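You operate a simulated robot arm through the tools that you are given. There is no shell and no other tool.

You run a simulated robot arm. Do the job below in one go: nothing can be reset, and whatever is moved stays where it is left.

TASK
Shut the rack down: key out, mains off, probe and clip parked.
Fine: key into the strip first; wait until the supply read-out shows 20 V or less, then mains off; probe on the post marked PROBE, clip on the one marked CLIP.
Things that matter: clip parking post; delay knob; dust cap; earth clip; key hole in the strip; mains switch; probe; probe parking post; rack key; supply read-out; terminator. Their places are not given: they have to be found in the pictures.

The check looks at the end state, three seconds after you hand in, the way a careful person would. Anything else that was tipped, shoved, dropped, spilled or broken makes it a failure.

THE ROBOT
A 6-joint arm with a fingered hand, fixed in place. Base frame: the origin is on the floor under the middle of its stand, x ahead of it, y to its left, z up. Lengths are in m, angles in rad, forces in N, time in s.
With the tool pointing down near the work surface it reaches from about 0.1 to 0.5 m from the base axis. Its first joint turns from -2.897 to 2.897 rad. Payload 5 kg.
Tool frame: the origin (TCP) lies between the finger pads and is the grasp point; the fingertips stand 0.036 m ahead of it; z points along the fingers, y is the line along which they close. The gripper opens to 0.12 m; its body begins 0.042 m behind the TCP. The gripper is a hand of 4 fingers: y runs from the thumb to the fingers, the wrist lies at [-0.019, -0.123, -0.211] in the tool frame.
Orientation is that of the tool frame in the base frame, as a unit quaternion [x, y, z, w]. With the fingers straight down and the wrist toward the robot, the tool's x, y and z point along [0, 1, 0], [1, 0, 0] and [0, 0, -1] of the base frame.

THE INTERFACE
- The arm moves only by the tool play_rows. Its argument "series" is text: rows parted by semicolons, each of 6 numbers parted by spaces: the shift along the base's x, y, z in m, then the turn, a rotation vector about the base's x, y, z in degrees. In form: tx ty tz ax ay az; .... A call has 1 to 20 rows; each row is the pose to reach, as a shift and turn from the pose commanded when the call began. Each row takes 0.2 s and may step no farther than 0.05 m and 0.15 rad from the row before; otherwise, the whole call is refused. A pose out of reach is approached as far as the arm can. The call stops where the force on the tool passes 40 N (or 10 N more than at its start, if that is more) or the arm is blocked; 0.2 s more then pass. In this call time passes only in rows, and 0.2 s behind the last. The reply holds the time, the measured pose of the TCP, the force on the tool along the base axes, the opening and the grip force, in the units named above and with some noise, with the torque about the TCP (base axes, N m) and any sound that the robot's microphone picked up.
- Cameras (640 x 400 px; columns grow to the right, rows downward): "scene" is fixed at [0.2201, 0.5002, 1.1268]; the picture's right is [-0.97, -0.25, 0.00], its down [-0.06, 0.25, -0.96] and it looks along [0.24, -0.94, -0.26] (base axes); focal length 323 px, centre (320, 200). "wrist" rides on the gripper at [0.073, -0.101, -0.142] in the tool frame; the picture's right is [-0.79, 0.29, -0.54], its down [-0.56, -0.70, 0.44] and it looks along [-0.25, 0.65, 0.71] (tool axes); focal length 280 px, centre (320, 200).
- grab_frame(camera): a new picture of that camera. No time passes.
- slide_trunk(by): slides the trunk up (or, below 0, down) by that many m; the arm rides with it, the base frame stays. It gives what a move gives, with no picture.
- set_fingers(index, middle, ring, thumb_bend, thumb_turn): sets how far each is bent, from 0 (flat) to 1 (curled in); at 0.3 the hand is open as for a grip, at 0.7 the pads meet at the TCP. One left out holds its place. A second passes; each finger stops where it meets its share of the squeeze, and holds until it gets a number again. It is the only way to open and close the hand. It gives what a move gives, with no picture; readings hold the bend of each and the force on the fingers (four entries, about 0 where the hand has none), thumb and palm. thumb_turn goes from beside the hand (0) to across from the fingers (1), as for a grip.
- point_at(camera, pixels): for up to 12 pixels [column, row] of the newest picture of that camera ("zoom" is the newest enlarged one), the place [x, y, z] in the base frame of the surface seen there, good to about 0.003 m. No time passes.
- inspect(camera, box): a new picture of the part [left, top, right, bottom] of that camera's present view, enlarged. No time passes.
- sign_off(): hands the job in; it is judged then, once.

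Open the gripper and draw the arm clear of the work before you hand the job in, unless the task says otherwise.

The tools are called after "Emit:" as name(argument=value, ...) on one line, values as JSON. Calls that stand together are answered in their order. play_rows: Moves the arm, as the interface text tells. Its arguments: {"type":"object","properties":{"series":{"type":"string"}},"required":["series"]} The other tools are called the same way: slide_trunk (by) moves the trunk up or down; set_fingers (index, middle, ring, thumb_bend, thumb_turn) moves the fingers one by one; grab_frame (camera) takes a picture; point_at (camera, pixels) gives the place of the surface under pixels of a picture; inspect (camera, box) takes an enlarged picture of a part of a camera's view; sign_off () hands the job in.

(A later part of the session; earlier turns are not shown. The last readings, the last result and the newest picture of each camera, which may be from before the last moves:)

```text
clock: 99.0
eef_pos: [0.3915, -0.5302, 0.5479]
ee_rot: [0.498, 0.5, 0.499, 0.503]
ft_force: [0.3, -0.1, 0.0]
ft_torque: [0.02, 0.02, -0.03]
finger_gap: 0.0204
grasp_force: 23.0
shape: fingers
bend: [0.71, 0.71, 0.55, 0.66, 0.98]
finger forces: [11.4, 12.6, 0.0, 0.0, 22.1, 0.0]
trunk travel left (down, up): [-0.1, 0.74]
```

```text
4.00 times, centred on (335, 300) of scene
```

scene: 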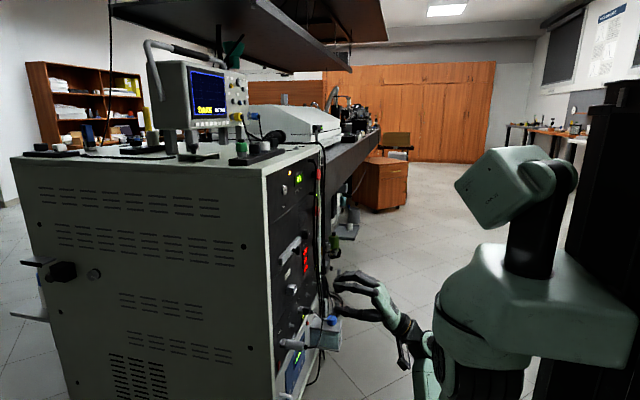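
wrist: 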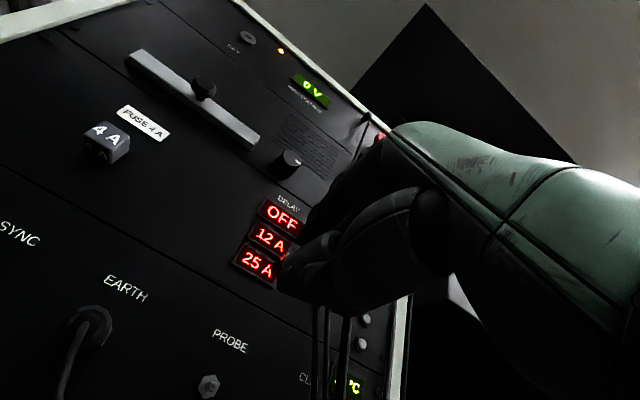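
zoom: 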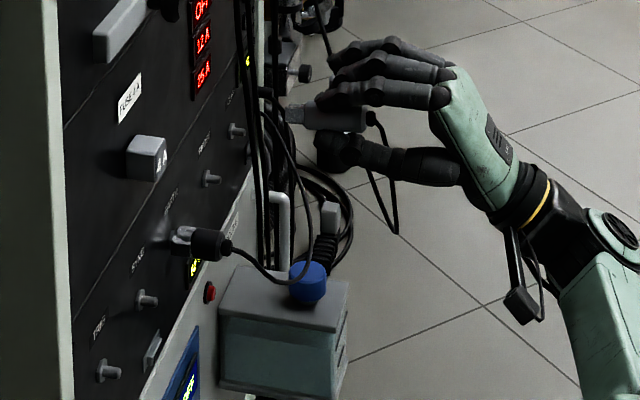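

The probe is carried to y≈−0.53. I zoom on the PROBE pin and the probe's jaws in both views to get their relative offset.

Emit:
inspect(camera="scene", box=[320, 268, 352, 292])

Emit:
point_at(camera="zoom", pixels=[[130, 190], [140, 190], [160, 195], [180, 200], [200, 190], [200, 210], [240, 200], [280, 205], [330, 220], [400, 230]])

Emit:
inspect(camera="scene", box=[325, 285, 349, 303])

Emit:
inspect(camera="wrist", box=[185, 360, 249, 400])

Emit:
inspect(camera="wrist", box=[270, 220, 350, 320])

```text
16.00 times, centred on (336, 280) of scene
```

zoom: 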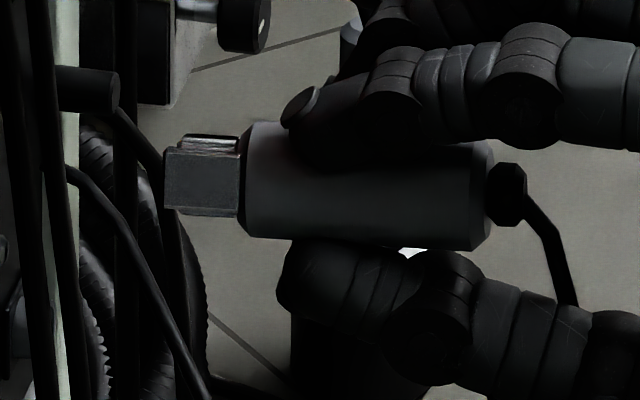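

```text
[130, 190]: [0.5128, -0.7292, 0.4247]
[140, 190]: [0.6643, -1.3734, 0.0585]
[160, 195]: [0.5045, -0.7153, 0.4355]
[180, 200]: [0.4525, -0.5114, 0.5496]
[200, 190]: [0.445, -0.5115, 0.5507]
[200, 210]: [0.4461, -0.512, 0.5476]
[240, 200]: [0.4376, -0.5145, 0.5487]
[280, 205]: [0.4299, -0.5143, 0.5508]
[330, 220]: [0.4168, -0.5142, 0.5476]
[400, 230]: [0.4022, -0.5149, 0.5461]
```

```text
16.00 times, centred on (337, 294) of scene
```

zoom: 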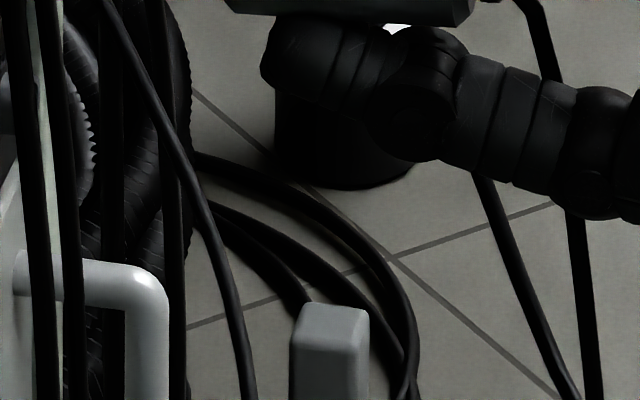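

```text
10.00 times, centred on (217, 380) of wrist
```

zoom: 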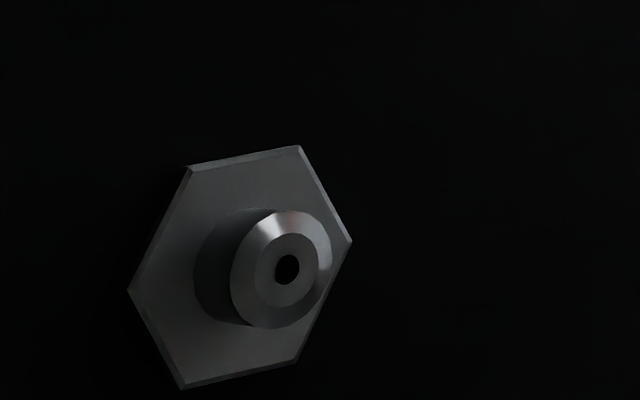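

```text
4.00 times, centred on (310, 270) of wrist
```

zoom: 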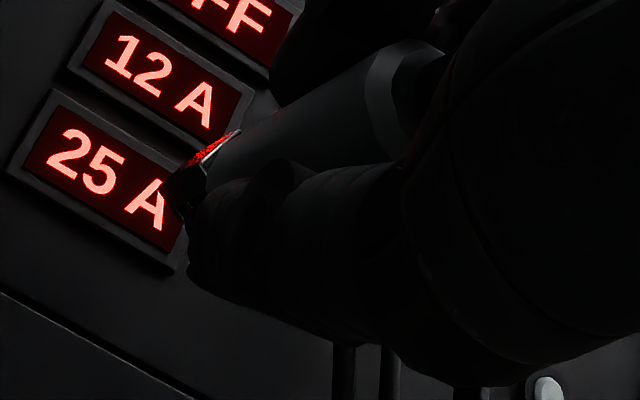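

I re-zoom on the PROBE pin and measure its tip and nut points directly.

Emit:
inspect(camera="wrist", box=[190, 364, 242, 400])

Emit:
point_at(camera="zoom", pixels=[[270, 200], [290, 195], [250, 210], [300, 240], [240, 150], [170, 110], [330, 90], [390, 200], [330, 330], [180, 360], [110, 250], [285, 215]])

```text
11.11 times, centred on (216, 382) of wrist
```

zoom: 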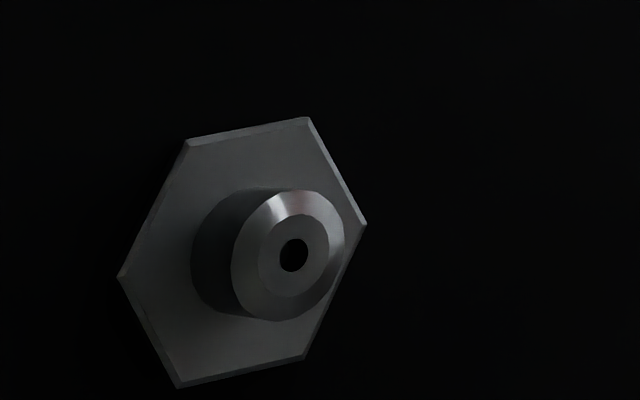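

```text
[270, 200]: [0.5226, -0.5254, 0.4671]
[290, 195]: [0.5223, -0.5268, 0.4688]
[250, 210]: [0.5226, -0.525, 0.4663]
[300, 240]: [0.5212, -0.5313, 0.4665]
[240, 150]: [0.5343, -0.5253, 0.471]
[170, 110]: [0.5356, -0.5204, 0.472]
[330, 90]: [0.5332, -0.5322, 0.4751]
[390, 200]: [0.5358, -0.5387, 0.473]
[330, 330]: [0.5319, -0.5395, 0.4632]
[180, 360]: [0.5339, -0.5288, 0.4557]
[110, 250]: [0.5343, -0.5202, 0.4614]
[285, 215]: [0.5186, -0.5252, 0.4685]
```

The PROBE pin tip is at about (0.521,-0.530,0.4645) and the probe's jaw tip is ~0.0635 m ahead of the TCP, pitched ~3° down. The earth clip's cable loops through this area, so I measure it before descending.

Emit:
inspect(camera="scene", box=[325, 265, 375, 325])

Emit:
inspect(camera="scene", box=[315, 265, 375, 325])

Emit:
point_at(camera="scene", pixels=[[349.5, 272], [352.5, 285], [357, 293], [361, 304], [362, 310], [360, 316], [355, 320], [349, 320], [344, 314], [378, 295], [383, 305], [376, 290]])

```text
6.67 times, centred on (350, 295) of scene
```

zoom: 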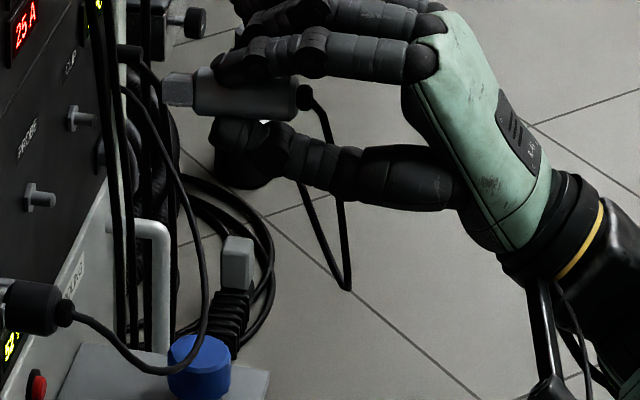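

```text
6.67 times, centred on (345, 295) of scene
```

zoom: 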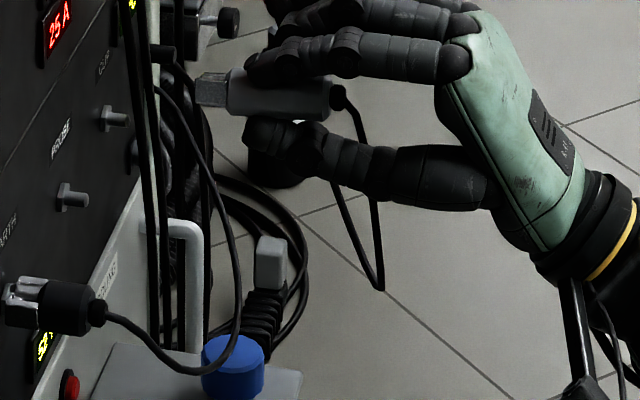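

```text
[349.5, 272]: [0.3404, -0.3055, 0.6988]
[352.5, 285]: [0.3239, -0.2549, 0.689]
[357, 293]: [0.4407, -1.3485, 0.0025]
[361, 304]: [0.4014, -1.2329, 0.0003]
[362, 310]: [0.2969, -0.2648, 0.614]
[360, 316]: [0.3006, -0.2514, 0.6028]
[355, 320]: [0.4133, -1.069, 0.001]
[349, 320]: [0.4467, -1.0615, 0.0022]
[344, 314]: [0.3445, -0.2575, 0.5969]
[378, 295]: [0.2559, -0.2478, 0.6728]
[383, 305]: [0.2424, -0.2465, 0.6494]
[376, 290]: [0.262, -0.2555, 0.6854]
```

That used an older picture; I measure the cable in the current zoom instead.

Emit:
point_at(camera="zoom", pixels=[[120, 325], [150, 353], [180, 371], [215, 362], [237, 320], [239, 280], [230, 230], [210, 170], [185, 120], [165, 95], [350, 120], [378, 200]])

```text
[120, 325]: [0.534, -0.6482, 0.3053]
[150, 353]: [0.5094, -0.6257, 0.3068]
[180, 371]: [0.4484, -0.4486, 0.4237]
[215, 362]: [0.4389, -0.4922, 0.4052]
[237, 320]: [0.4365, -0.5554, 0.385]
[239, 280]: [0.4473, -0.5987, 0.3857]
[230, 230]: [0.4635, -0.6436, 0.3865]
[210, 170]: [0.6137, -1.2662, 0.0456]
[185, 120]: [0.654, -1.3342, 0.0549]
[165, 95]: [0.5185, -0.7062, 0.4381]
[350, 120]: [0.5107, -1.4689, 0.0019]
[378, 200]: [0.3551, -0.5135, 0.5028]
```

The clip's cable passes ~7 cm below the PROBE level, clear of the thumb. I pitch the hand −3° to level the probe and descend 85 mm to the post's height, staying back from the pin.

Emit:
play_rows(series="0 -0.001 -0.02 0 -1 0; 0 -0.002 -0.045 0 -2 0; 0.004 -0.0023 -0.065 0 -3 0; 0.0085 -0.0023 -0.085 0 -3 0; 0.0085 -0.0023 -0.085 0 -3 0")

Emit:
inspect(camera="scene", box=[315, 275, 363, 311])

Emit:
grab_frame(camera="wrist")

```text
clock: 100.2
eef_pos: [0.4002, -0.5344, 0.4627]
ee_rot: [0.485, 0.487, 0.512, 0.515]
ft_force: [0.7, 0.6, -0.2]
ft_torque: [0.01, 0.0, 0.01]
finger_gap: 0.0201
grasp_force: 23.3
shape: fingers
bend: [0.71, 0.71, 0.55, 0.66, 0.98]
finger forces: [11.3, 12.6, 0.0, 0.1, 22.2, 0.0]
trunk travel left (down, up): [-0.1, 0.74]
```

```text
11.11 times, centred on (339, 293) of scene
```

zoom: 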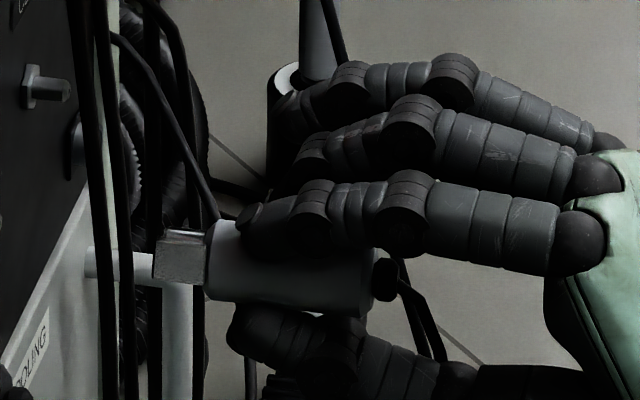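

```text
taken
```

wrist: 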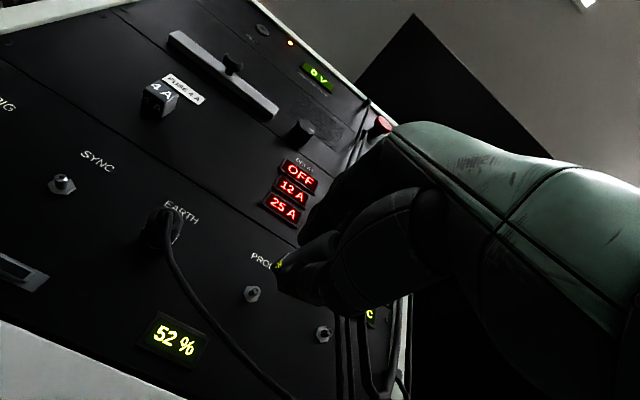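

The arm tracks well at (0.400,-0.534,0.463). I take a zoom that includes both the PROBE pin and the jaws to check their alignment.

Emit:
inspect(camera="scene", box=[300, 283, 340, 308])

Emit:
inspect(camera="wrist", box=[230, 240, 310, 310])

```text
16.00 times, centred on (320, 296) of scene
```

zoom: 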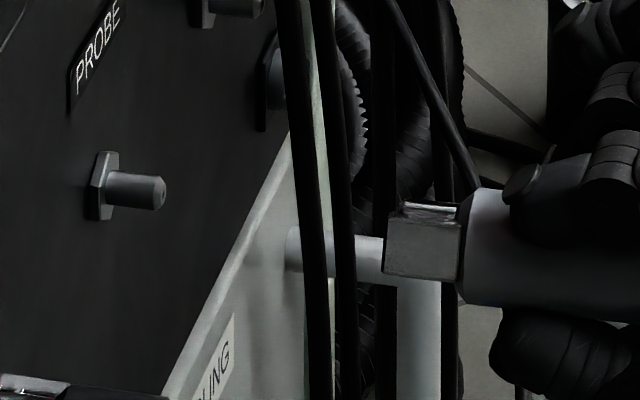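

```text
5.71 times, centred on (270, 275) of wrist
```

zoom: 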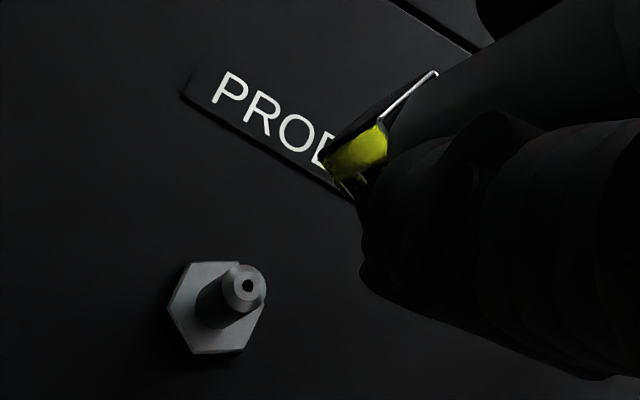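

The jaws are right of the pin in view; two thick cables hang farther back. I measure those cables, the pin and the jaws in this scene geometry.

Emit:
inspect(camera="scene", box=[300, 283, 340, 308])

Emit:
point_at(camera="zoom", pixels=[[300, 150], [345, 150], [315, 330], [350, 330], [380, 150], [440, 130], [160, 190], [140, 190], [155, 205], [400, 245], [420, 210], [440, 260]])

```text
16.00 times, centred on (320, 296) of scene
```

zoom: 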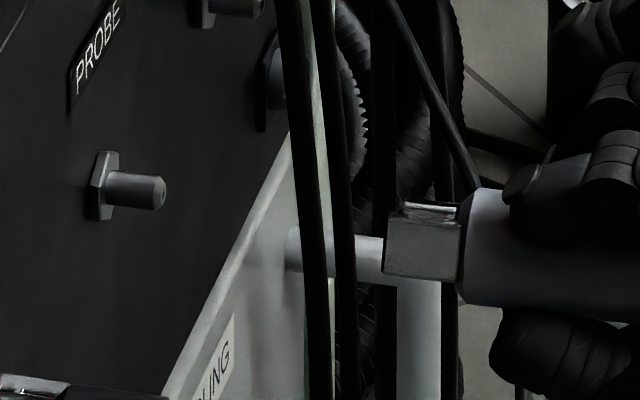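

```text
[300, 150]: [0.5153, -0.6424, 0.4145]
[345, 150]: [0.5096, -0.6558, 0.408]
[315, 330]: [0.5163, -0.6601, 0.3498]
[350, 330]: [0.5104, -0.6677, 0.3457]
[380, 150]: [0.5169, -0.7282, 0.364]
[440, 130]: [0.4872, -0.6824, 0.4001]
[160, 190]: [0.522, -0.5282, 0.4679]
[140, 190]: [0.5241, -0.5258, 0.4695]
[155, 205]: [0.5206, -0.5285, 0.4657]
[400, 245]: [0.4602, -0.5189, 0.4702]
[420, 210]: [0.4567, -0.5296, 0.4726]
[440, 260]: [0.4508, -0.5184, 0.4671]
```

I measure points along the probe body's visible centre-line here, to separate its y and z offsets from the pin axis.

Emit:
point_at(camera="zoom", pixels=[[475, 247], [482, 248], [490, 249], [498, 252], [510, 255], [480, 265], [490, 270], [500, 275], [390, 245], [395, 255], [410, 250], [430, 255]])

Emit:
inspect(camera="wrist", box=[262, 240, 302, 280])

```text
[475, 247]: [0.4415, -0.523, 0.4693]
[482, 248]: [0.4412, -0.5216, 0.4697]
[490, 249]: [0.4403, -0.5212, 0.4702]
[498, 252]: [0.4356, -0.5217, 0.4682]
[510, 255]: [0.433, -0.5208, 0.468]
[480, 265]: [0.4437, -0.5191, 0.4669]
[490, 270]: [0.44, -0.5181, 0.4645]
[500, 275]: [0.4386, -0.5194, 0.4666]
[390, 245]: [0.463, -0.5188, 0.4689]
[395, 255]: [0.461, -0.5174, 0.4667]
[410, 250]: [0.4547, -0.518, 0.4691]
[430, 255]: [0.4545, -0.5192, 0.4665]
```

```text
10.00 times, centred on (282, 260) of wrist
```

zoom: 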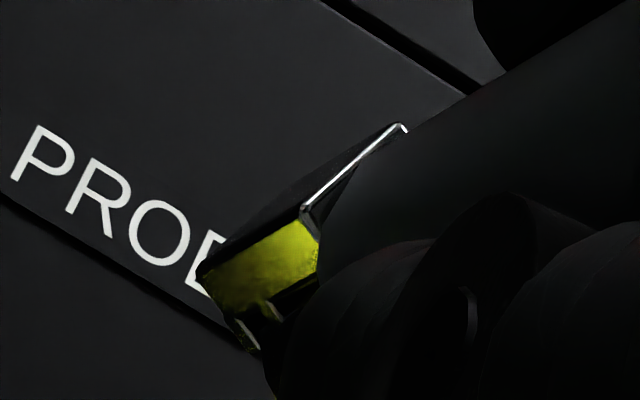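

The probe axis is ~3.5 mm below and ~1 mm right of the pin axis. I correct that and advance to ~8 mm before the pin tip, then check again at close range.

Emit:
play_rows(series="0.01 0.001 0.0035 0 0 0; 0.03 0.001 0.0035 0 0 0; 0.048 0.001 0.0035 0 0 0; 0.048 0.001 0.0035 0 0 0")

Emit:
inspect(camera="scene", box=[296, 283, 336, 308])

Emit:
grab_frame(camera="wrist")

```text
clock: 101.2
eef_pos: [0.4469, -0.53, 0.4705]
ee_rot: [0.485, 0.486, 0.512, 0.515]
ft_force: [0.2, -0.2, -0.5]
ft_torque: [0.02, 0.03, 0.01]
finger_gap: 0.0201
grasp_force: 23.1
shape: fingers
bend: [0.71, 0.71, 0.55, 0.66, 0.98]
finger forces: [11.2, 12.6, 0.0, 0.1, 22.2, 0.1]
out of reach, approached as far as the arm can: row 3, 4
trunk travel left (down, up): [-0.1, 0.74]
```

```text
16.00 times, centred on (316, 296) of scene
```

zoom: 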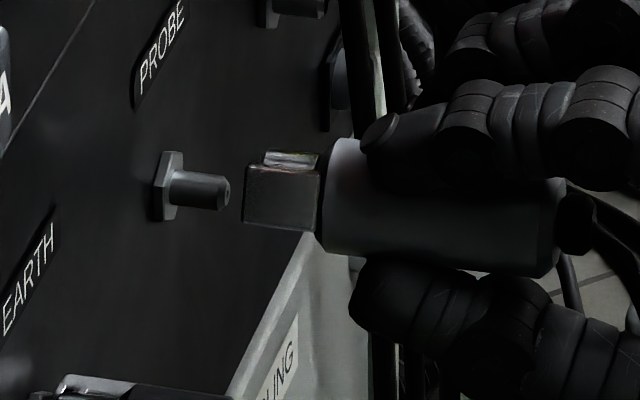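

```text
taken
```

wrist: 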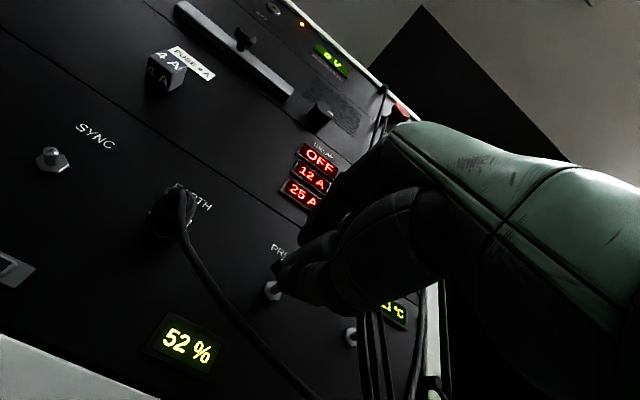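

The reach limit stopped it just short of the pin (jaws ~3 mm from the tip, ~2 mm high). I back off 2 cm, lower the trunk 0.07 m and raise the arm equally to gain reach.

Emit:
play_rows(series="-0.01 0 0 0 0 0; -0.025 0 0 0 0 0")

Emit:
slide_trunk(by=-0.05)

Emit:
play_rows(series="0 0 0.02 0 0 0; 0 0 0.04 0 0 0; 0 0 0.05 0 0 0; 0 0 0.05 0 0 0")

Emit:
inspect(camera="scene", box=[296, 283, 336, 308])

```text
clock: 101.8
eef_pos: [0.4235, -0.532, 0.4694]
ee_rot: [0.485, 0.487, 0.513, 0.515]
ft_force: [0.0, 0.2, 0.6]
ft_torque: [0.01, 0.0, 0.0]
finger_gap: 0.0203
grasp_force: 23.0
shape: fingers
bend: [0.71, 0.71, 0.55, 0.66, 0.98]
finger forces: [11.2, 12.8, 0.0, 0.0, 22.1, 0.0]
trunk travel left (down, up): [-0.1, 0.74]
```

```text
clock: 102.7
eef_pos: [0.4231, -0.5315, 0.4187]
ee_rot: [0.484, 0.486, 0.512, 0.516]
ft_force: [-0.6, -0.3, -0.5]
ft_torque: [0.01, -0.01, 0.02]
finger_gap: 0.0203
grasp_force: 22.8
shape: fingers
bend: [0.71, 0.71, 0.55, 0.66, 0.98]
finger forces: [11.1, 12.7, 0.1, 0.0, 22.1, 0.1]
trunk travel left (down, up): [-0.05, 0.79]
```

```text
clock: 103.7
eef_pos: [0.4268, -0.553, 0.4464]
ee_rot: [0.484, 0.487, 0.513, 0.515]
ft_force: [-0.4, 0.3, -0.3]
ft_torque: [0.04, 0.02, 0.01]
finger_gap: 0.0202
grasp_force: 22.6
shape: fingers
bend: [0.71, 0.71, 0.55, 0.66, 0.98]
finger forces: [11.2, 12.8, 0.0, 0.1, 21.9, 0.1]
out of reach, approached as far as the arm can: row 1, 2, 3, 4
trunk travel left (down, up): [-0.05, 0.79]
```

```text
16.00 times, centred on (316, 296) of scene
```

zoom: 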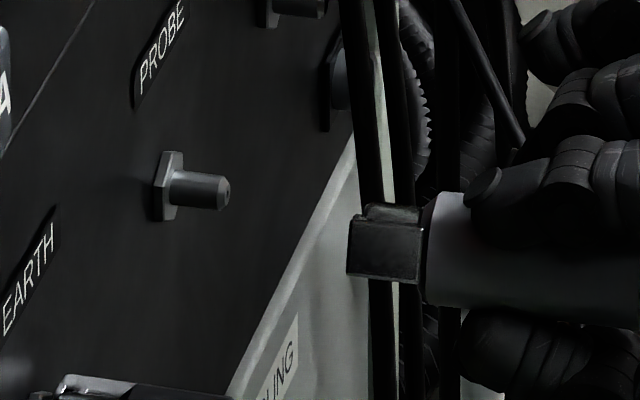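

Lowering the trunk made the pose less reachable, so I go the other way: retract a little, raise the trunk 0.15 m and lower the arm instead.

Emit:
play_rows(series="-0.01 0.01 0 0 0 0; -0.025 0.021 0 0 0 0")

Emit:
slide_trunk(by=0.15)

Emit:
play_rows(series="0 0 -0.03 0 0 0; 0 0 -0.06 0 0 0; 0 0 -0.09 0 0 0; 0 0 -0.11 0 0 0")

Emit:
inspect(camera="scene", box=[296, 278, 344, 308])

Emit:
grab_frame(camera="scene")

```text
clock: 104.3
eef_pos: [0.4141, -0.5483, 0.4355]
ee_rot: [0.484, 0.488, 0.513, 0.515]
ft_force: [-0.5, -0.6, 0.8]
ft_torque: [-0.03, 0.01, -0.01]
finger_gap: 0.0203
grasp_force: 22.9
shape: fingers
bend: [0.71, 0.71, 0.55, 0.66, 0.98]
finger forces: [11.2, 12.7, 0.0, 0.0, 22.0, 0.0]
out of reach, approached as far as the arm can: row 1, 2
trunk travel left (down, up): [-0.05, 0.79]
```

```text
clock: 106.0
eef_pos: [0.4136, -0.5478, 0.587]
ee_rot: [0.483, 0.488, 0.514, 0.515]
ft_force: [0.6, 0.3, -0.7]
ft_torque: [0.03, -0.01, 0.01]
finger_gap: 0.0196
grasp_force: 22.8
shape: fingers
bend: [0.71, 0.71, 0.55, 0.66, 0.98]
finger forces: [11.2, 12.9, 0.0, 0.0, 22.0, 0.0]
trunk travel left (down, up): [-0.2, 0.64]
```

```text
clock: 107.0
eef_pos: [0.4, -0.5113, 0.5412]
ee_rot: [0.483, 0.487, 0.513, 0.516]
ft_force: [0.3, 0.2, -0.2]
ft_torque: [0.01, 0.0, 0.02]
finger_gap: 0.0202
grasp_force: 22.9
shape: fingers
bend: [0.71, 0.71, 0.55, 0.66, 0.98]
finger forces: [11.2, 12.8, 0.0, 0.0, 22.1, 0.0]
out of reach, approached as far as the arm can: row 1, 2, 3, 4
trunk travel left (down, up): [-0.2, 0.64]
```

```text
13.33 times, centred on (320, 293) of scene
```

zoom: 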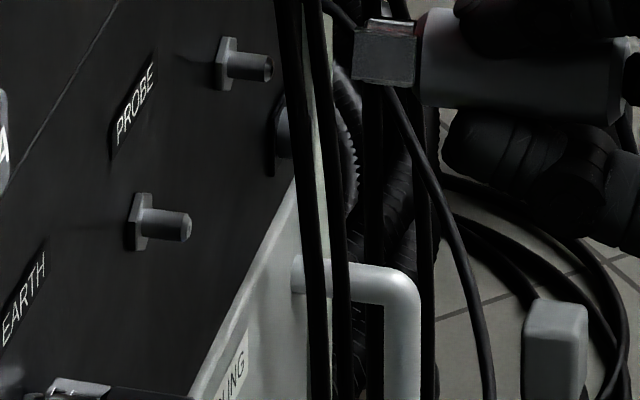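

```text
taken
```

scene: 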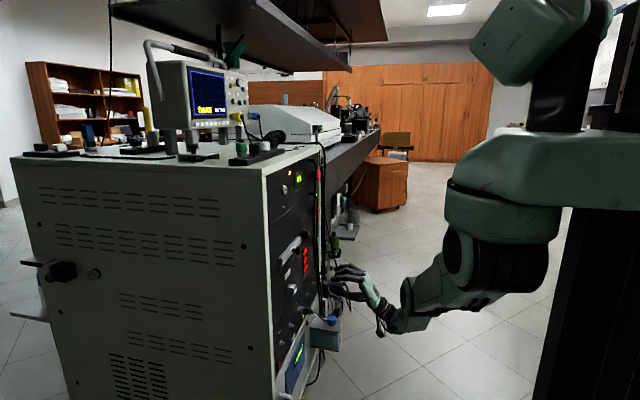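

The fingers-over posture is at the arm's extension limit here. Rolling the hand +90° about the probe's axis brings the wrist closer to the robot (the probe is round, so roll doesn't matter), so I roll here in small steps.

Emit:
play_rows(series="0 0 0 7.5 0 0; 0 0 0 15 0 0; 0 0 0 22.5 0 0; 0 0 0 30 0 0; 0 0 0 37.5 0 0; 0 0 0 45 0 0; 0 0 0 52.5 0 0; 0 0 0 60 0 0; 0 0 0 67.5 0 0; 0 0 0 75 0 0; 0 0 0 82.5 0 0; 0 0 0 90 0 0")

Emit:
grab_frame(camera="scene")

Emit:
inspect(camera="scene", box=[290, 250, 390, 330])

Emit:
grab_frame(camera="wrist")

```text
clock: 109.6
eef_pos: [0.4152, -0.6169, 0.3892]
ee_rot: [0.704, -0.007, 0.71, 0.033]
ft_force: [0.2, -0.7, -0.2]
ft_torque: [0.01, 0.07, 0.07]
finger_gap: 0.02
grasp_force: 23.5
shape: fingers
bend: [0.71, 0.71, 0.55, 0.67, 0.98]
finger forces: [11.4, 13.1, 0.0, 0.0, 21.8, 0.0]
out of reach, approached as far as the arm can: row 1, 2, 3, 4, 5, 6, 7, 8, 9, 10, 11, 12
trunk travel left (down, up): [-0.2, 0.64]
```

```text
taken
```

scene: 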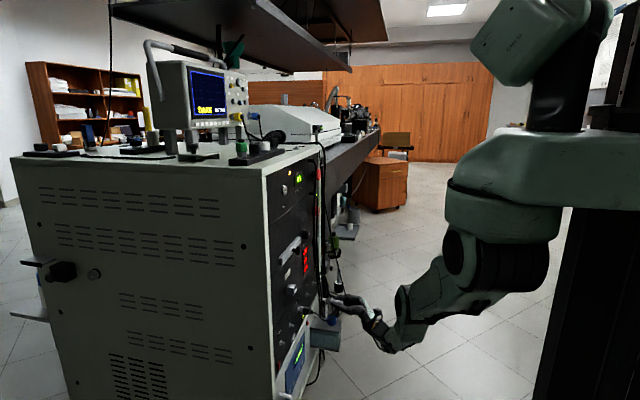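

```text
5.00 times, centred on (340, 290) of scene
```

zoom: 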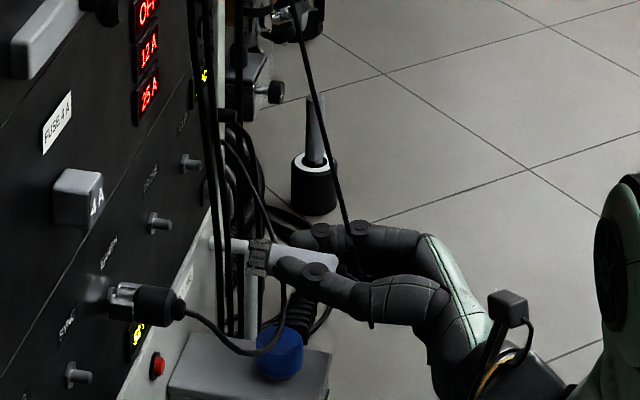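

```text
taken
```

wrist: 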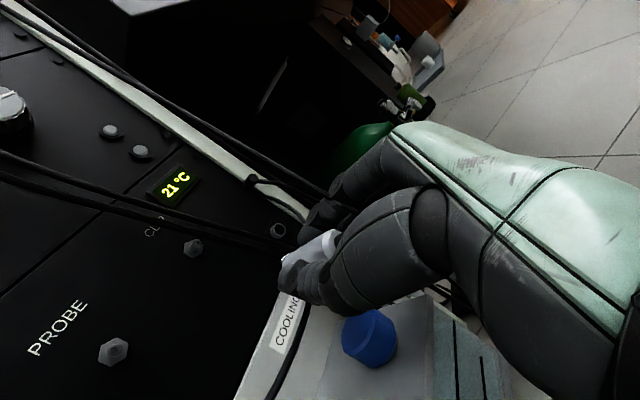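

The wrist stayed put and the hand swung low to (0.415,-0.617,0.389) — no contact, but not a good posture. I reverse: unroll −90° while moving up, back and left to a comfortable pose at z≈0.68.

Emit:
play_rows(series="-0.003 0.009 0.02 -7.5 0 0; -0.008 0.018 0.045 -15 0 0; -0.012 0.028 0.07 -22.5 0 0; -0.017 0.038 0.095 -30 0 0; -0.022 0.048 0.12 -37.5 0 0; -0.027 0.058 0.145 -45 0 0; -0.032 0.068 0.17 -52.5 0 0; -0.037 0.078 0.195 -60 0 0; -0.042 0.088 0.22 -67.5 0 0; -0.047 0.098 0.245 -75 0 0; -0.051 0.108 0.27 -82.5 0 0; -0.055 0.117 0.29 -90 0 0")

Emit:
grab_frame(camera="scene")

Emit:
inspect(camera="scene", box=[290, 210, 410, 330])

```text
clock: 112.2
eef_pos: [0.3241, -0.5452, 0.5946]
ee_rot: [0.446, 0.498, 0.527, 0.525]
ft_force: [0.2, -0.8, -0.5]
ft_torque: [0.0, -0.01, 0.0]
finger_gap: 0.02
grasp_force: 22.8
shape: fingers
bend: [0.71, 0.71, 0.55, 0.67, 0.98]
finger forces: [11.6, 13.0, 0.1, 0.0, 21.9, 0.1]
out of reach, approached as far as the arm can: row 1, 2, 3, 4, 5, 6, 7, 8, 9, 10, 11, 12
trunk travel left (down, up): [-0.2, 0.64]
```

```text
taken
```

scene: 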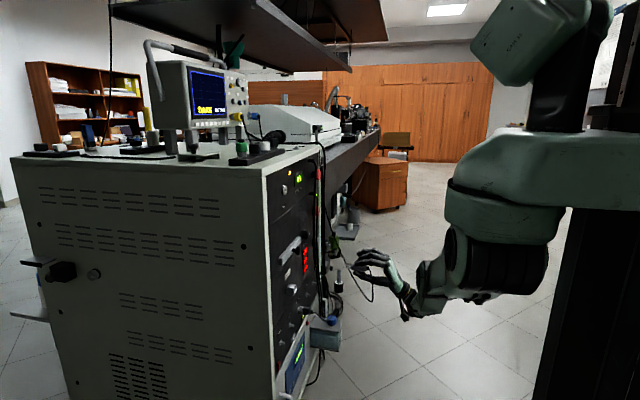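

```text
3.33 times, centred on (350, 270) of scene
```

zoom: 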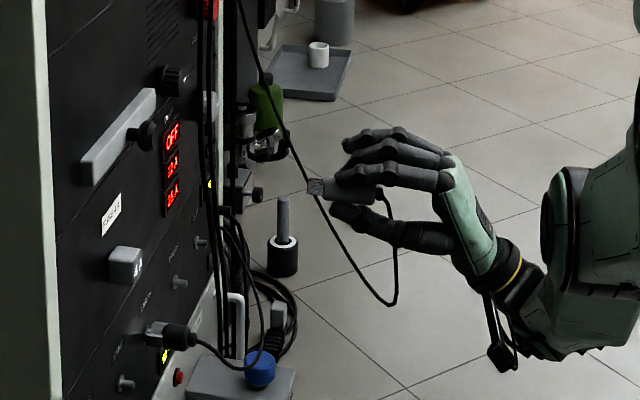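

The arm is in an awkward elbow configuration. I relax it by tilting the hand down 45° (the posture that always worked) while rising, to let it return to the good configuration.

Emit:
play_rows(series="0 0 0.01 0 7.5 0; 0.005 0.005 0.02 0 15 0; 0.01 0.01 0.03 0 22.5 0; 0.015 0.015 0.045 0 30 0; 0.02 0.02 0.06 0 37.5 0; 0.025 0.025 0.075 0 45 0")

Emit:
grab_frame(camera="scene")

```text
clock: 113.6
eef_pos: [0.3573, -0.6435, 0.5995]
ee_rot: [0.599, 0.647, 0.345, 0.323]
ft_force: [0.8, -0.4, -0.9]
ft_torque: [0.0, -0.01, 0.0]
finger_gap: 0.0197
grasp_force: 23.0
shape: fingers
bend: [0.71, 0.71, 0.55, 0.67, 0.98]
finger forces: [11.7, 13.2, 0.1, 0.0, 21.6, 0.0]
out of reach, approached as far as the arm can: row 1, 2, 3, 4, 5, 6
trunk travel left (down, up): [-0.2, 0.64]
```

```text
taken
```

scene: 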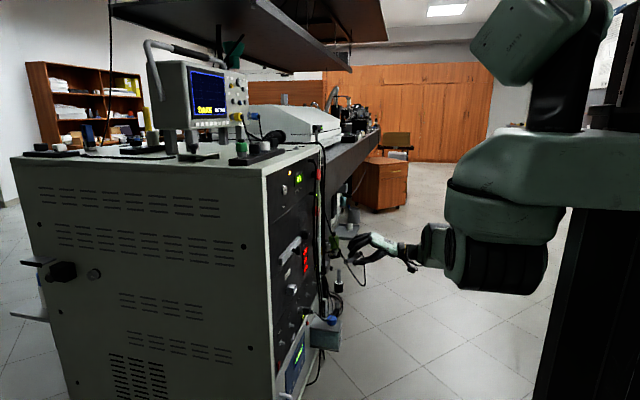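

I now lift and move left/up toward the pose family used at the start, to get the arm out of this configuration.

Emit:
play_rows(series="0.005 0.015 0.025 0 0 0; 0.01 0.03 0.05 0 0 0; 0.015 0.045 0.075 0 0 0; 0.02 0.06 0.1 0 0 0; 0.025 0.075 0.125 0 0 0; 0.03 0.09 0.15 0 0 0; 0.03 0.105 0.18 0 0 0; 0.03 0.12 0.21 0 0 0; 0.03 0.12 0.24 0 0 0; 0.03 0.12 0.27 0 0 0")

Emit:
grab_frame(camera="scene")

```text
clock: 115.8
eef_pos: [0.397, -0.6941, 0.7693]
ee_rot: [0.597, 0.648, 0.346, 0.322]
ft_force: [-0.3, -1.2, -0.1]
ft_torque: [0.0, -0.02, 0.0]
finger_gap: 0.0198
grasp_force: 23.5
shape: fingers
bend: [0.71, 0.71, 0.55, 0.67, 0.98]
finger forces: [12.0, 13.4, 0.0, 0.1, 21.5, 0.0]
out of reach, approached as far as the arm can: row 1, 2, 3, 4, 5, 6, 7, 8, 9, 10
trunk travel left (down, up): [-0.2, 0.64]
```

```text
taken
```

scene: 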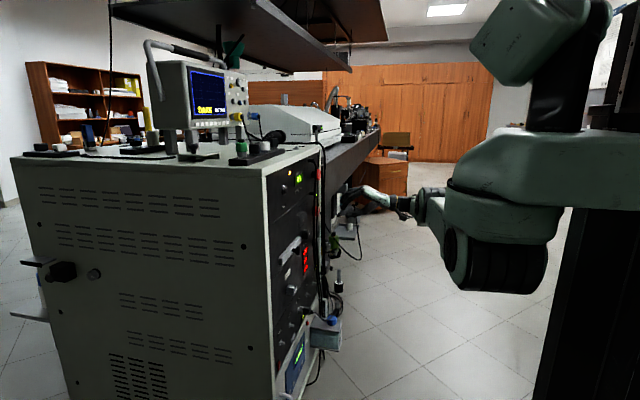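

The arm still reports out of reach; perhaps a wrist joint is at its limit with the forearm pointing right. I try yawing the hand −30° about z (pointing more to the right) to see if that frees it.

Emit:
play_rows(series="0 0 0 0 0 -7.5; 0 0 0 0 0 -15; 0 0 0 0 0 -22.5; 0 0 0 0 0 -30")

Emit:
grab_frame(camera="scene")

Emit:
inspect(camera="scene", box=[320, 130, 560, 300])

```text
clock: 116.8
eef_pos: [0.4023, -0.7899, 0.7488]
ee_rot: [0.72, 0.509, 0.27, 0.387]
ft_force: [0.4, 0.0, 0.1]
ft_torque: [0.03, 0.01, 0.03]
finger_gap: 0.0199
grasp_force: 23.2
shape: fingers
bend: [0.71, 0.71, 0.55, 0.67, 0.98]
finger forces: [11.9, 13.5, 0.0, 0.0, 21.4, 0.0]
out of reach, approached as far as the arm can: row 1, 2, 3, 4
trunk travel left (down, up): [-0.2, 0.64]
```

```text
taken
```

scene: 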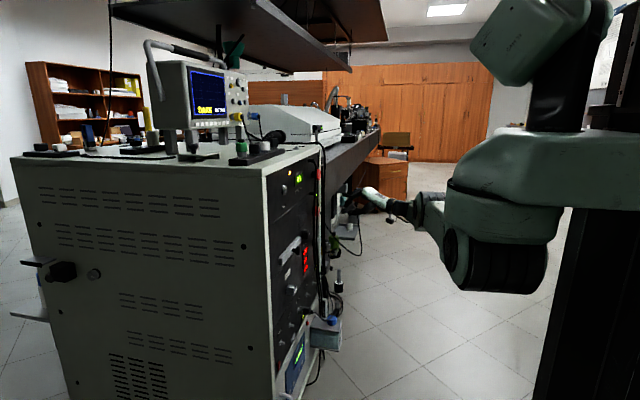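

```text
2.35 times, centred on (440, 215) of scene
```

zoom: 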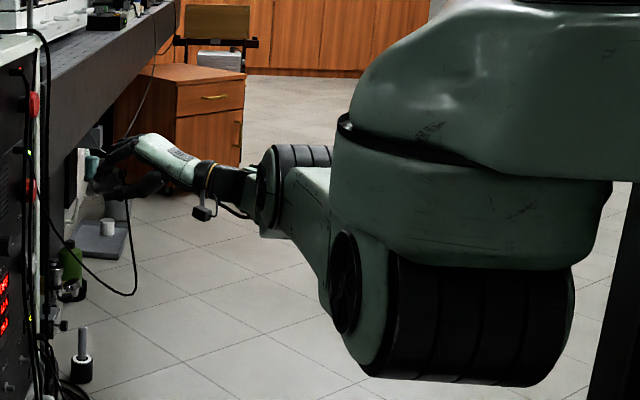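

All the stuck wrist positions lie on a sphere of radius ~0.93 m about a shoulder near (−0.03, 0.15, 0.79+trunk): the arm is stretched straight (singular). I undo the yaw and then move the hand downward along that sphere to let the elbow bend the right way.

Emit:
play_rows(series="0 0.02 0 0 0 7.5; 0 0.045 0 0 0 15; 0 0.07 0 0 0 22.5; 0 0.096 0 0 0 30")

Emit:
play_rows(series="0 0 -0.03 0 0 0; 0 0 -0.06 0 0 0; 0 0 -0.09 0 0 0; 0 0 -0.12 0 0 0")

Emit:
grab_frame(camera="scene")

```text
clock: 117.8
eef_pos: [0.3992, -0.664, 0.7503]
ee_rot: [0.562, 0.679, 0.363, 0.303]
ft_force: [-0.3, 0.1, -0.7]
ft_torque: [0.0, 0.0, 0.03]
finger_gap: 0.0196
grasp_force: 24.0
shape: fingers
bend: [0.71, 0.71, 0.55, 0.67, 0.98]
finger forces: [12.0, 13.7, 0.0, 0.0, 21.1, 0.0]
out of reach, approached as far as the arm can: row 1, 2, 3, 4
trunk travel left (down, up): [-0.2, 0.64]
```

```text
clock: 118.8
eef_pos: [0.3976, -0.6345, 0.6459]
ee_rot: [0.562, 0.678, 0.362, 0.305]
ft_force: [0.0, 0.2, 0.4]
ft_torque: [-0.01, 0.0, 0.0]
finger_gap: 0.0196
grasp_force: 23.2
shape: fingers
bend: [0.71, 0.71, 0.55, 0.67, 0.98]
finger forces: [12.0, 13.8, 0.2, 0.0, 21.1, 0.1]
out of reach, approached as far as the arm can: row 1, 2, 3, 4
trunk travel left (down, up): [-0.2, 0.64]
```

```text
taken
```

scene: 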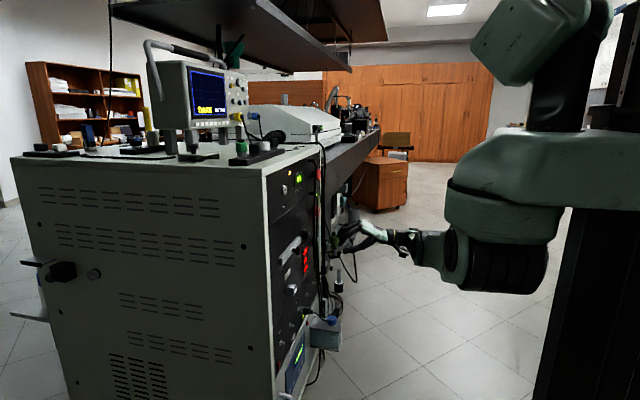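

It slid along the sphere as expected. Now I ask for an inward move (+y, up a little) to see if the elbow bends from here.

Emit:
play_rows(series="-0.005 0.03 0.01 0 0 0; -0.01 0.06 0.02 0 0 0; -0.015 0.09 0.03 0 0 0; -0.02 0.12 0.04 0 0 0")

Emit:
grab_frame(camera="scene")

```text
clock: 119.8
eef_pos: [0.378, -0.5154, 0.6861]
ee_rot: [0.562, 0.678, 0.363, 0.304]
ft_force: [0.6, 0.0, 0.2]
ft_torque: [0.01, 0.05, -0.04]
finger_gap: 0.0193
grasp_force: 22.9
shape: fingers
bend: [0.71, 0.71, 0.55, 0.67, 0.98]
finger forces: [11.9, 14.0, 0.0, 0.0, 20.7, 0.0]
trunk travel left (down, up): [-0.2, 0.64]
```

```text
taken
```

scene: 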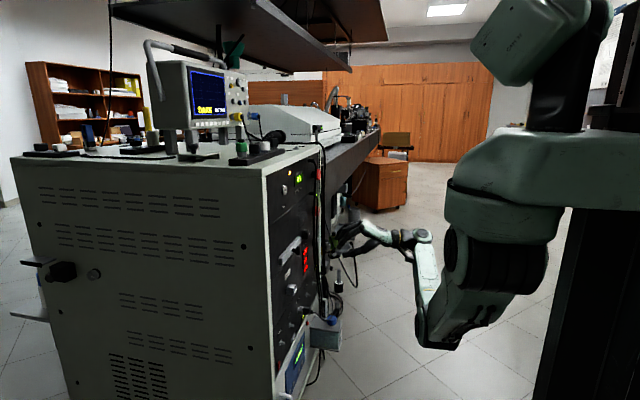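

The elbow bent the right way and the arm tracks again (no warnings), probe still held. I now fix the orientation: undo the residual yaw (−10.4° about z), then pitch back up to forward.

Emit:
play_rows(series="0 0 0 0 0 -5; 0 0 0 0 0 -10.4")

Emit:
play_rows(series="0 0 0 0 -7 0; 0 0 0 0 -14 0; 0 0 0 0 -21 0; 0 0 0 0 -28 0; 0 0 0 0 -35 0; 0 -0.01 0 0 -36.4 0; 0 -0.01 0 0 -36.4 0")

Emit:
slide_trunk(by=-0.18)

Emit:
inspect(camera="scene", box=[290, 240, 390, 330])

Emit:
grab_frame(camera="wrist")

```text
clock: 120.4
eef_pos: [0.3768, -0.5168, 0.6854]
ee_rot: [0.622, 0.624, 0.332, 0.337]
ft_force: [-0.2, -0.3, -0.7]
ft_torque: [-0.01, 0.0, 0.01]
finger_gap: 0.0194
grasp_force: 23.0
shape: fingers
bend: [0.71, 0.71, 0.55, 0.67, 0.98]
finger forces: [11.8, 14.2, 0.0, 0.0, 20.7, 0.0]
trunk travel left (down, up): [-0.2, 0.64]
```

```text
clock: 122.0
eef_pos: [0.3769, -0.5288, 0.6851]
ee_rot: [0.487, 0.488, 0.51, 0.515]
ft_force: [1.2, -0.1, -1.2]
ft_torque: [0.0, 0.03, 0.04]
finger_gap: 0.0191
grasp_force: 23.1
shape: fingers
bend: [0.71, 0.71, 0.55, 0.67, 0.98]
finger forces: [11.8, 14.2, 0.0, 0.0, 20.7, 0.0]
trunk travel left (down, up): [-0.2, 0.64]
```

```text
clock: 124.0
eef_pos: [0.3758, -0.5275, 0.507]
ee_rot: [0.486, 0.489, 0.511, 0.514]
ft_force: [0.1, -0.4, -0.7]
ft_torque: [0.03, 0.04, 0.02]
finger_gap: 0.0193
grasp_force: 22.8
shape: fingers
bend: [0.71, 0.71, 0.55, 0.67, 0.98]
finger forces: [11.8, 14.2, 0.1, 0.0, 20.7, 0.1]
trunk travel left (down, up): [-0.02, 0.82]
```

```text
4.44 times, centred on (340, 285) of scene
```

zoom: 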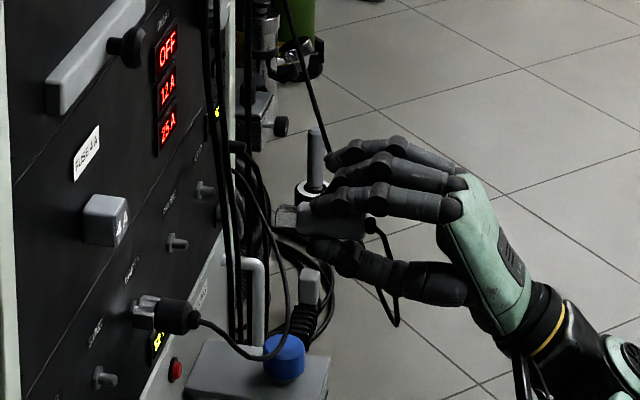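

```text
taken
```

wrist: 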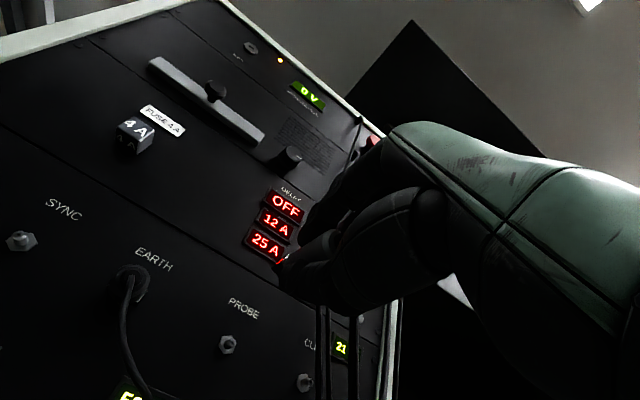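

The arm is healthy again at (0.376,-0.5275,0.507). I lower to the aligned height (z≈0.466) and move to y≈−0.5335, x≈0.42 in front of the PROBE pin.

Emit:
play_rows(series="0 -0.003 -0.02 0 0 0; 0.01 -0.006 -0.041 0 0 0; 0.03 -0.006 -0.041 0 0 0; 0.045 -0.006 -0.041 0 0 0; 0.045 -0.006 -0.041 0 0 0")

Emit:
inspect(camera="scene", box=[298, 283, 338, 308])

Emit:
inspect(camera="wrist", box=[230, 240, 310, 310])

```text
clock: 125.2
eef_pos: [0.4213, -0.5341, 0.4638]
ee_rot: [0.487, 0.488, 0.51, 0.514]
ft_force: [-0.6, 0.3, -0.5]
ft_torque: [-0.02, -0.02, -0.03]
finger_gap: 0.0194
grasp_force: 23.7
shape: fingers
bend: [0.71, 0.71, 0.55, 0.67, 0.98]
finger forces: [11.7, 14.4, 0.0, 0.1, 20.8, 0.0]
trunk travel left (down, up): [-0.02, 0.82]
```

```text
16.00 times, centred on (318, 296) of scene
```

zoom: 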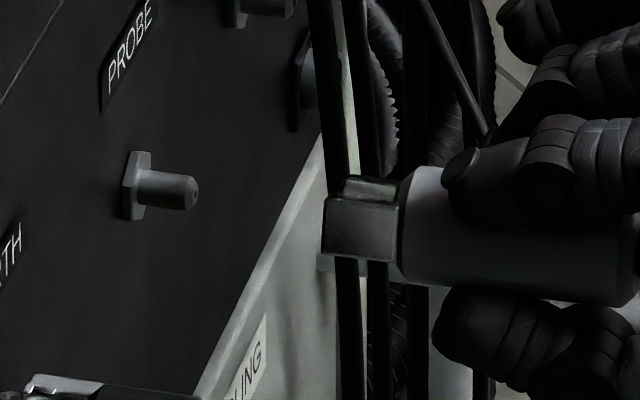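

```text
5.71 times, centred on (270, 275) of wrist
```

zoom: 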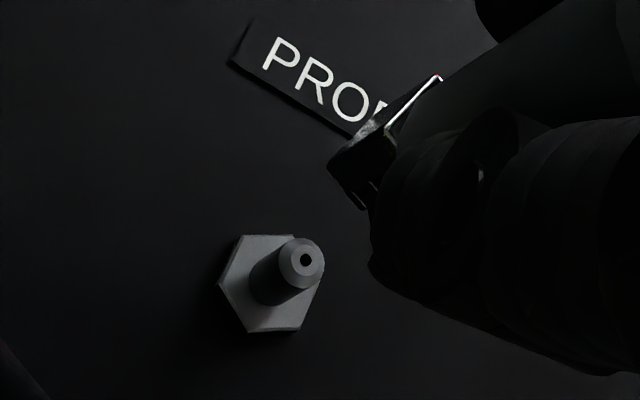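

The jaws are ~1 mm low and ~1.3 mm right of the pin axis, pitched ~2° down. I correct with a −1.5° pitch and +1.3 mm in y, and advance 30 mm to just before the pin.

Emit:
play_rows(series="0.005 0.0013 0 0 -1.5 0; 0.015 0.0013 0 0 -1.5 0; 0.025 0.0013 0 0 -1.5 0; 0.030 0.0013 0 0 -1.5 0; 0.030 0.0013 0 0 -1.5 0")

Emit:
inspect(camera="scene", box=[298, 283, 338, 308])

Emit:
inspect(camera="wrist", box=[250, 240, 314, 290])

```text
clock: 126.4
eef_pos: [0.4507, -0.5323, 0.4643]
ee_rot: [0.479, 0.482, 0.518, 0.521]
ft_force: [0.0, 0.3, -0.9]
ft_torque: [0.03, 0.02, -0.02]
finger_gap: 0.0194
grasp_force: 23.5
shape: fingers
bend: [0.71, 0.71, 0.55, 0.67, 0.98]
finger forces: [11.8, 14.5, 0.0, 0.0, 20.7, 0.0]
trunk travel left (down, up): [-0.02, 0.82]
```

```text
16.00 times, centred on (318, 296) of scene
```

zoom: 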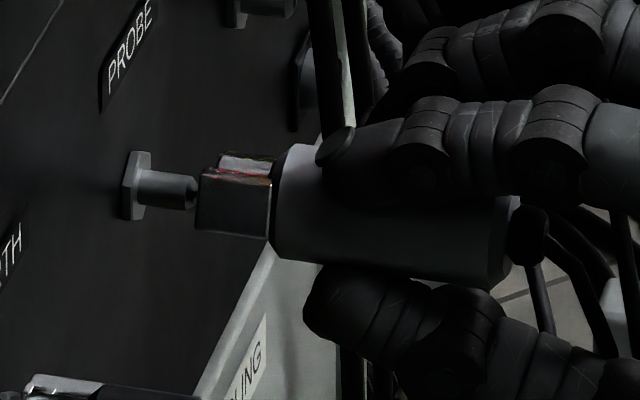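

```text
8.00 times, centred on (282, 265) of wrist
```

zoom: 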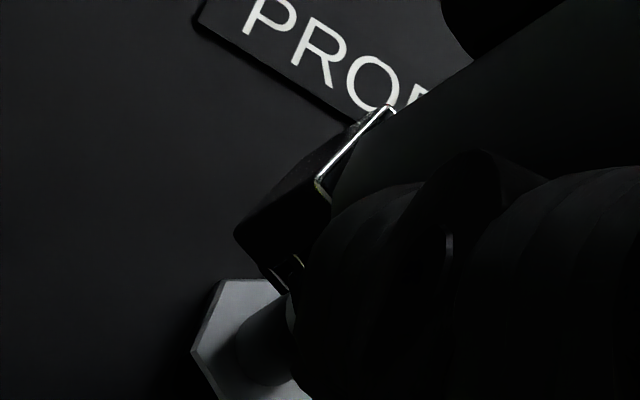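

The jaws are at the pin tip, aligned within about half a millimetre in the scene view. I push forward in 3 mm steps and watch the force.

Emit:
play_rows(series="0.003 0 0 0 0 0; 0.006 0 0 0 0 0; 0.009 0 0 0 0 0")

Emit:
inspect(camera="scene", box=[298, 283, 338, 308])

```text
clock: 127.2
eef_pos: [0.4615, -0.5305, 0.4647]
ee_rot: [0.48, 0.481, 0.517, 0.52]
ft_force: [0.0, 7.7, -6.5]
ft_torque: [-0.06, 0.26, 0.16]
finger_gap: 0.0194
grasp_force: 22.6
shape: fingers
bend: [0.71, 0.71, 0.55, 0.67, 0.98]
finger forces: [11.1, 10.5, 0.2, 0.0, 24.7, 0.0]
trunk travel left (down, up): [-0.02, 0.82]
```

```text
16.00 times, centred on (318, 296) of scene
```

zoom: 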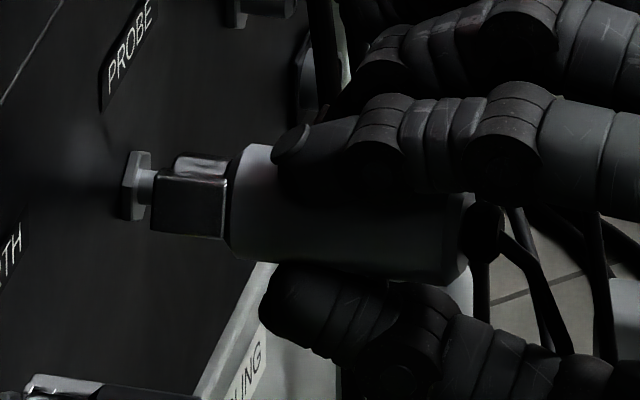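

The jaws are sliding over the pin with modest side forces (+7.7 y, −6.5 z). I ease +1 mm y, −1 mm z and push the last few millimetres toward the nut.

Emit:
play_rows(series="0 0.001 -0.001 0 0 0; 0.002 0.001 -0.001 0 0 0; 0.004 0.001 -0.001 0 0 0; 0.006 0.001 -0.001 0 0 0")

Emit:
inspect(camera="scene", box=[298, 283, 338, 308])

```text
clock: 128.2
eef_pos: [0.4667, -0.5315, 0.4643]
ee_rot: [0.48, 0.481, 0.516, 0.521]
ft_force: [0.4, 5.5, -4.6]
ft_torque: [-0.01, 0.19, 0.13]
finger_gap: 0.0194
grasp_force: 23.1
shape: fingers
bend: [0.71, 0.71, 0.55, 0.67, 0.98]
finger forces: [11.7, 11.3, 0.1, 0.1, 23.5, 0.0]
trunk travel left (down, up): [-0.02, 0.82]
```

```text
16.00 times, centred on (318, 296) of scene
```

zoom: 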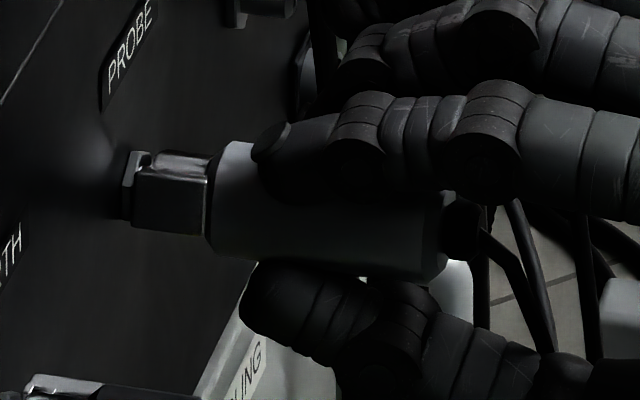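

The jaws are almost at the nut. I push 3 mm more until it bottoms.

Emit:
play_rows(series="0.0015 0 0 0 0 0; 0.003 0 0 0 0 0")

Emit:
inspect(camera="scene", box=[298, 283, 338, 308])

```text
clock: 128.8
eef_pos: [0.4678, -0.5311, 0.4637]
ee_rot: [0.48, 0.48, 0.517, 0.521]
ft_force: [-19.5, 9.4, -7.0]
ft_torque: [0.02, 0.28, 0.35]
finger_gap: 0.0196
grasp_force: 26.1
shape: fingers
bend: [0.71, 0.71, 0.55, 0.68, 0.97]
finger forces: [13.1, 10.3, 0.0, 0.1, 28.3, 0.0]
trunk travel left (down, up): [-0.02, 0.82]
```

```text
16.00 times, centred on (318, 296) of scene
```

zoom: 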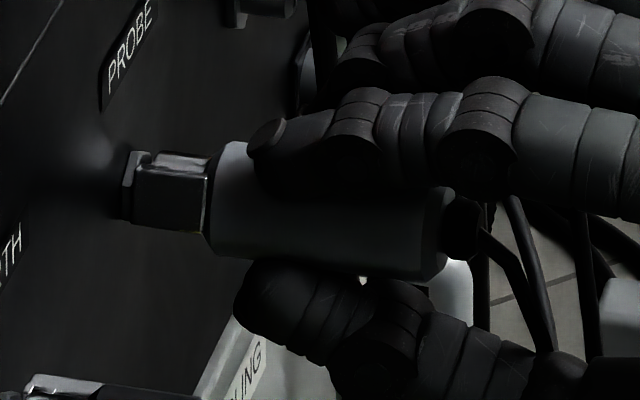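

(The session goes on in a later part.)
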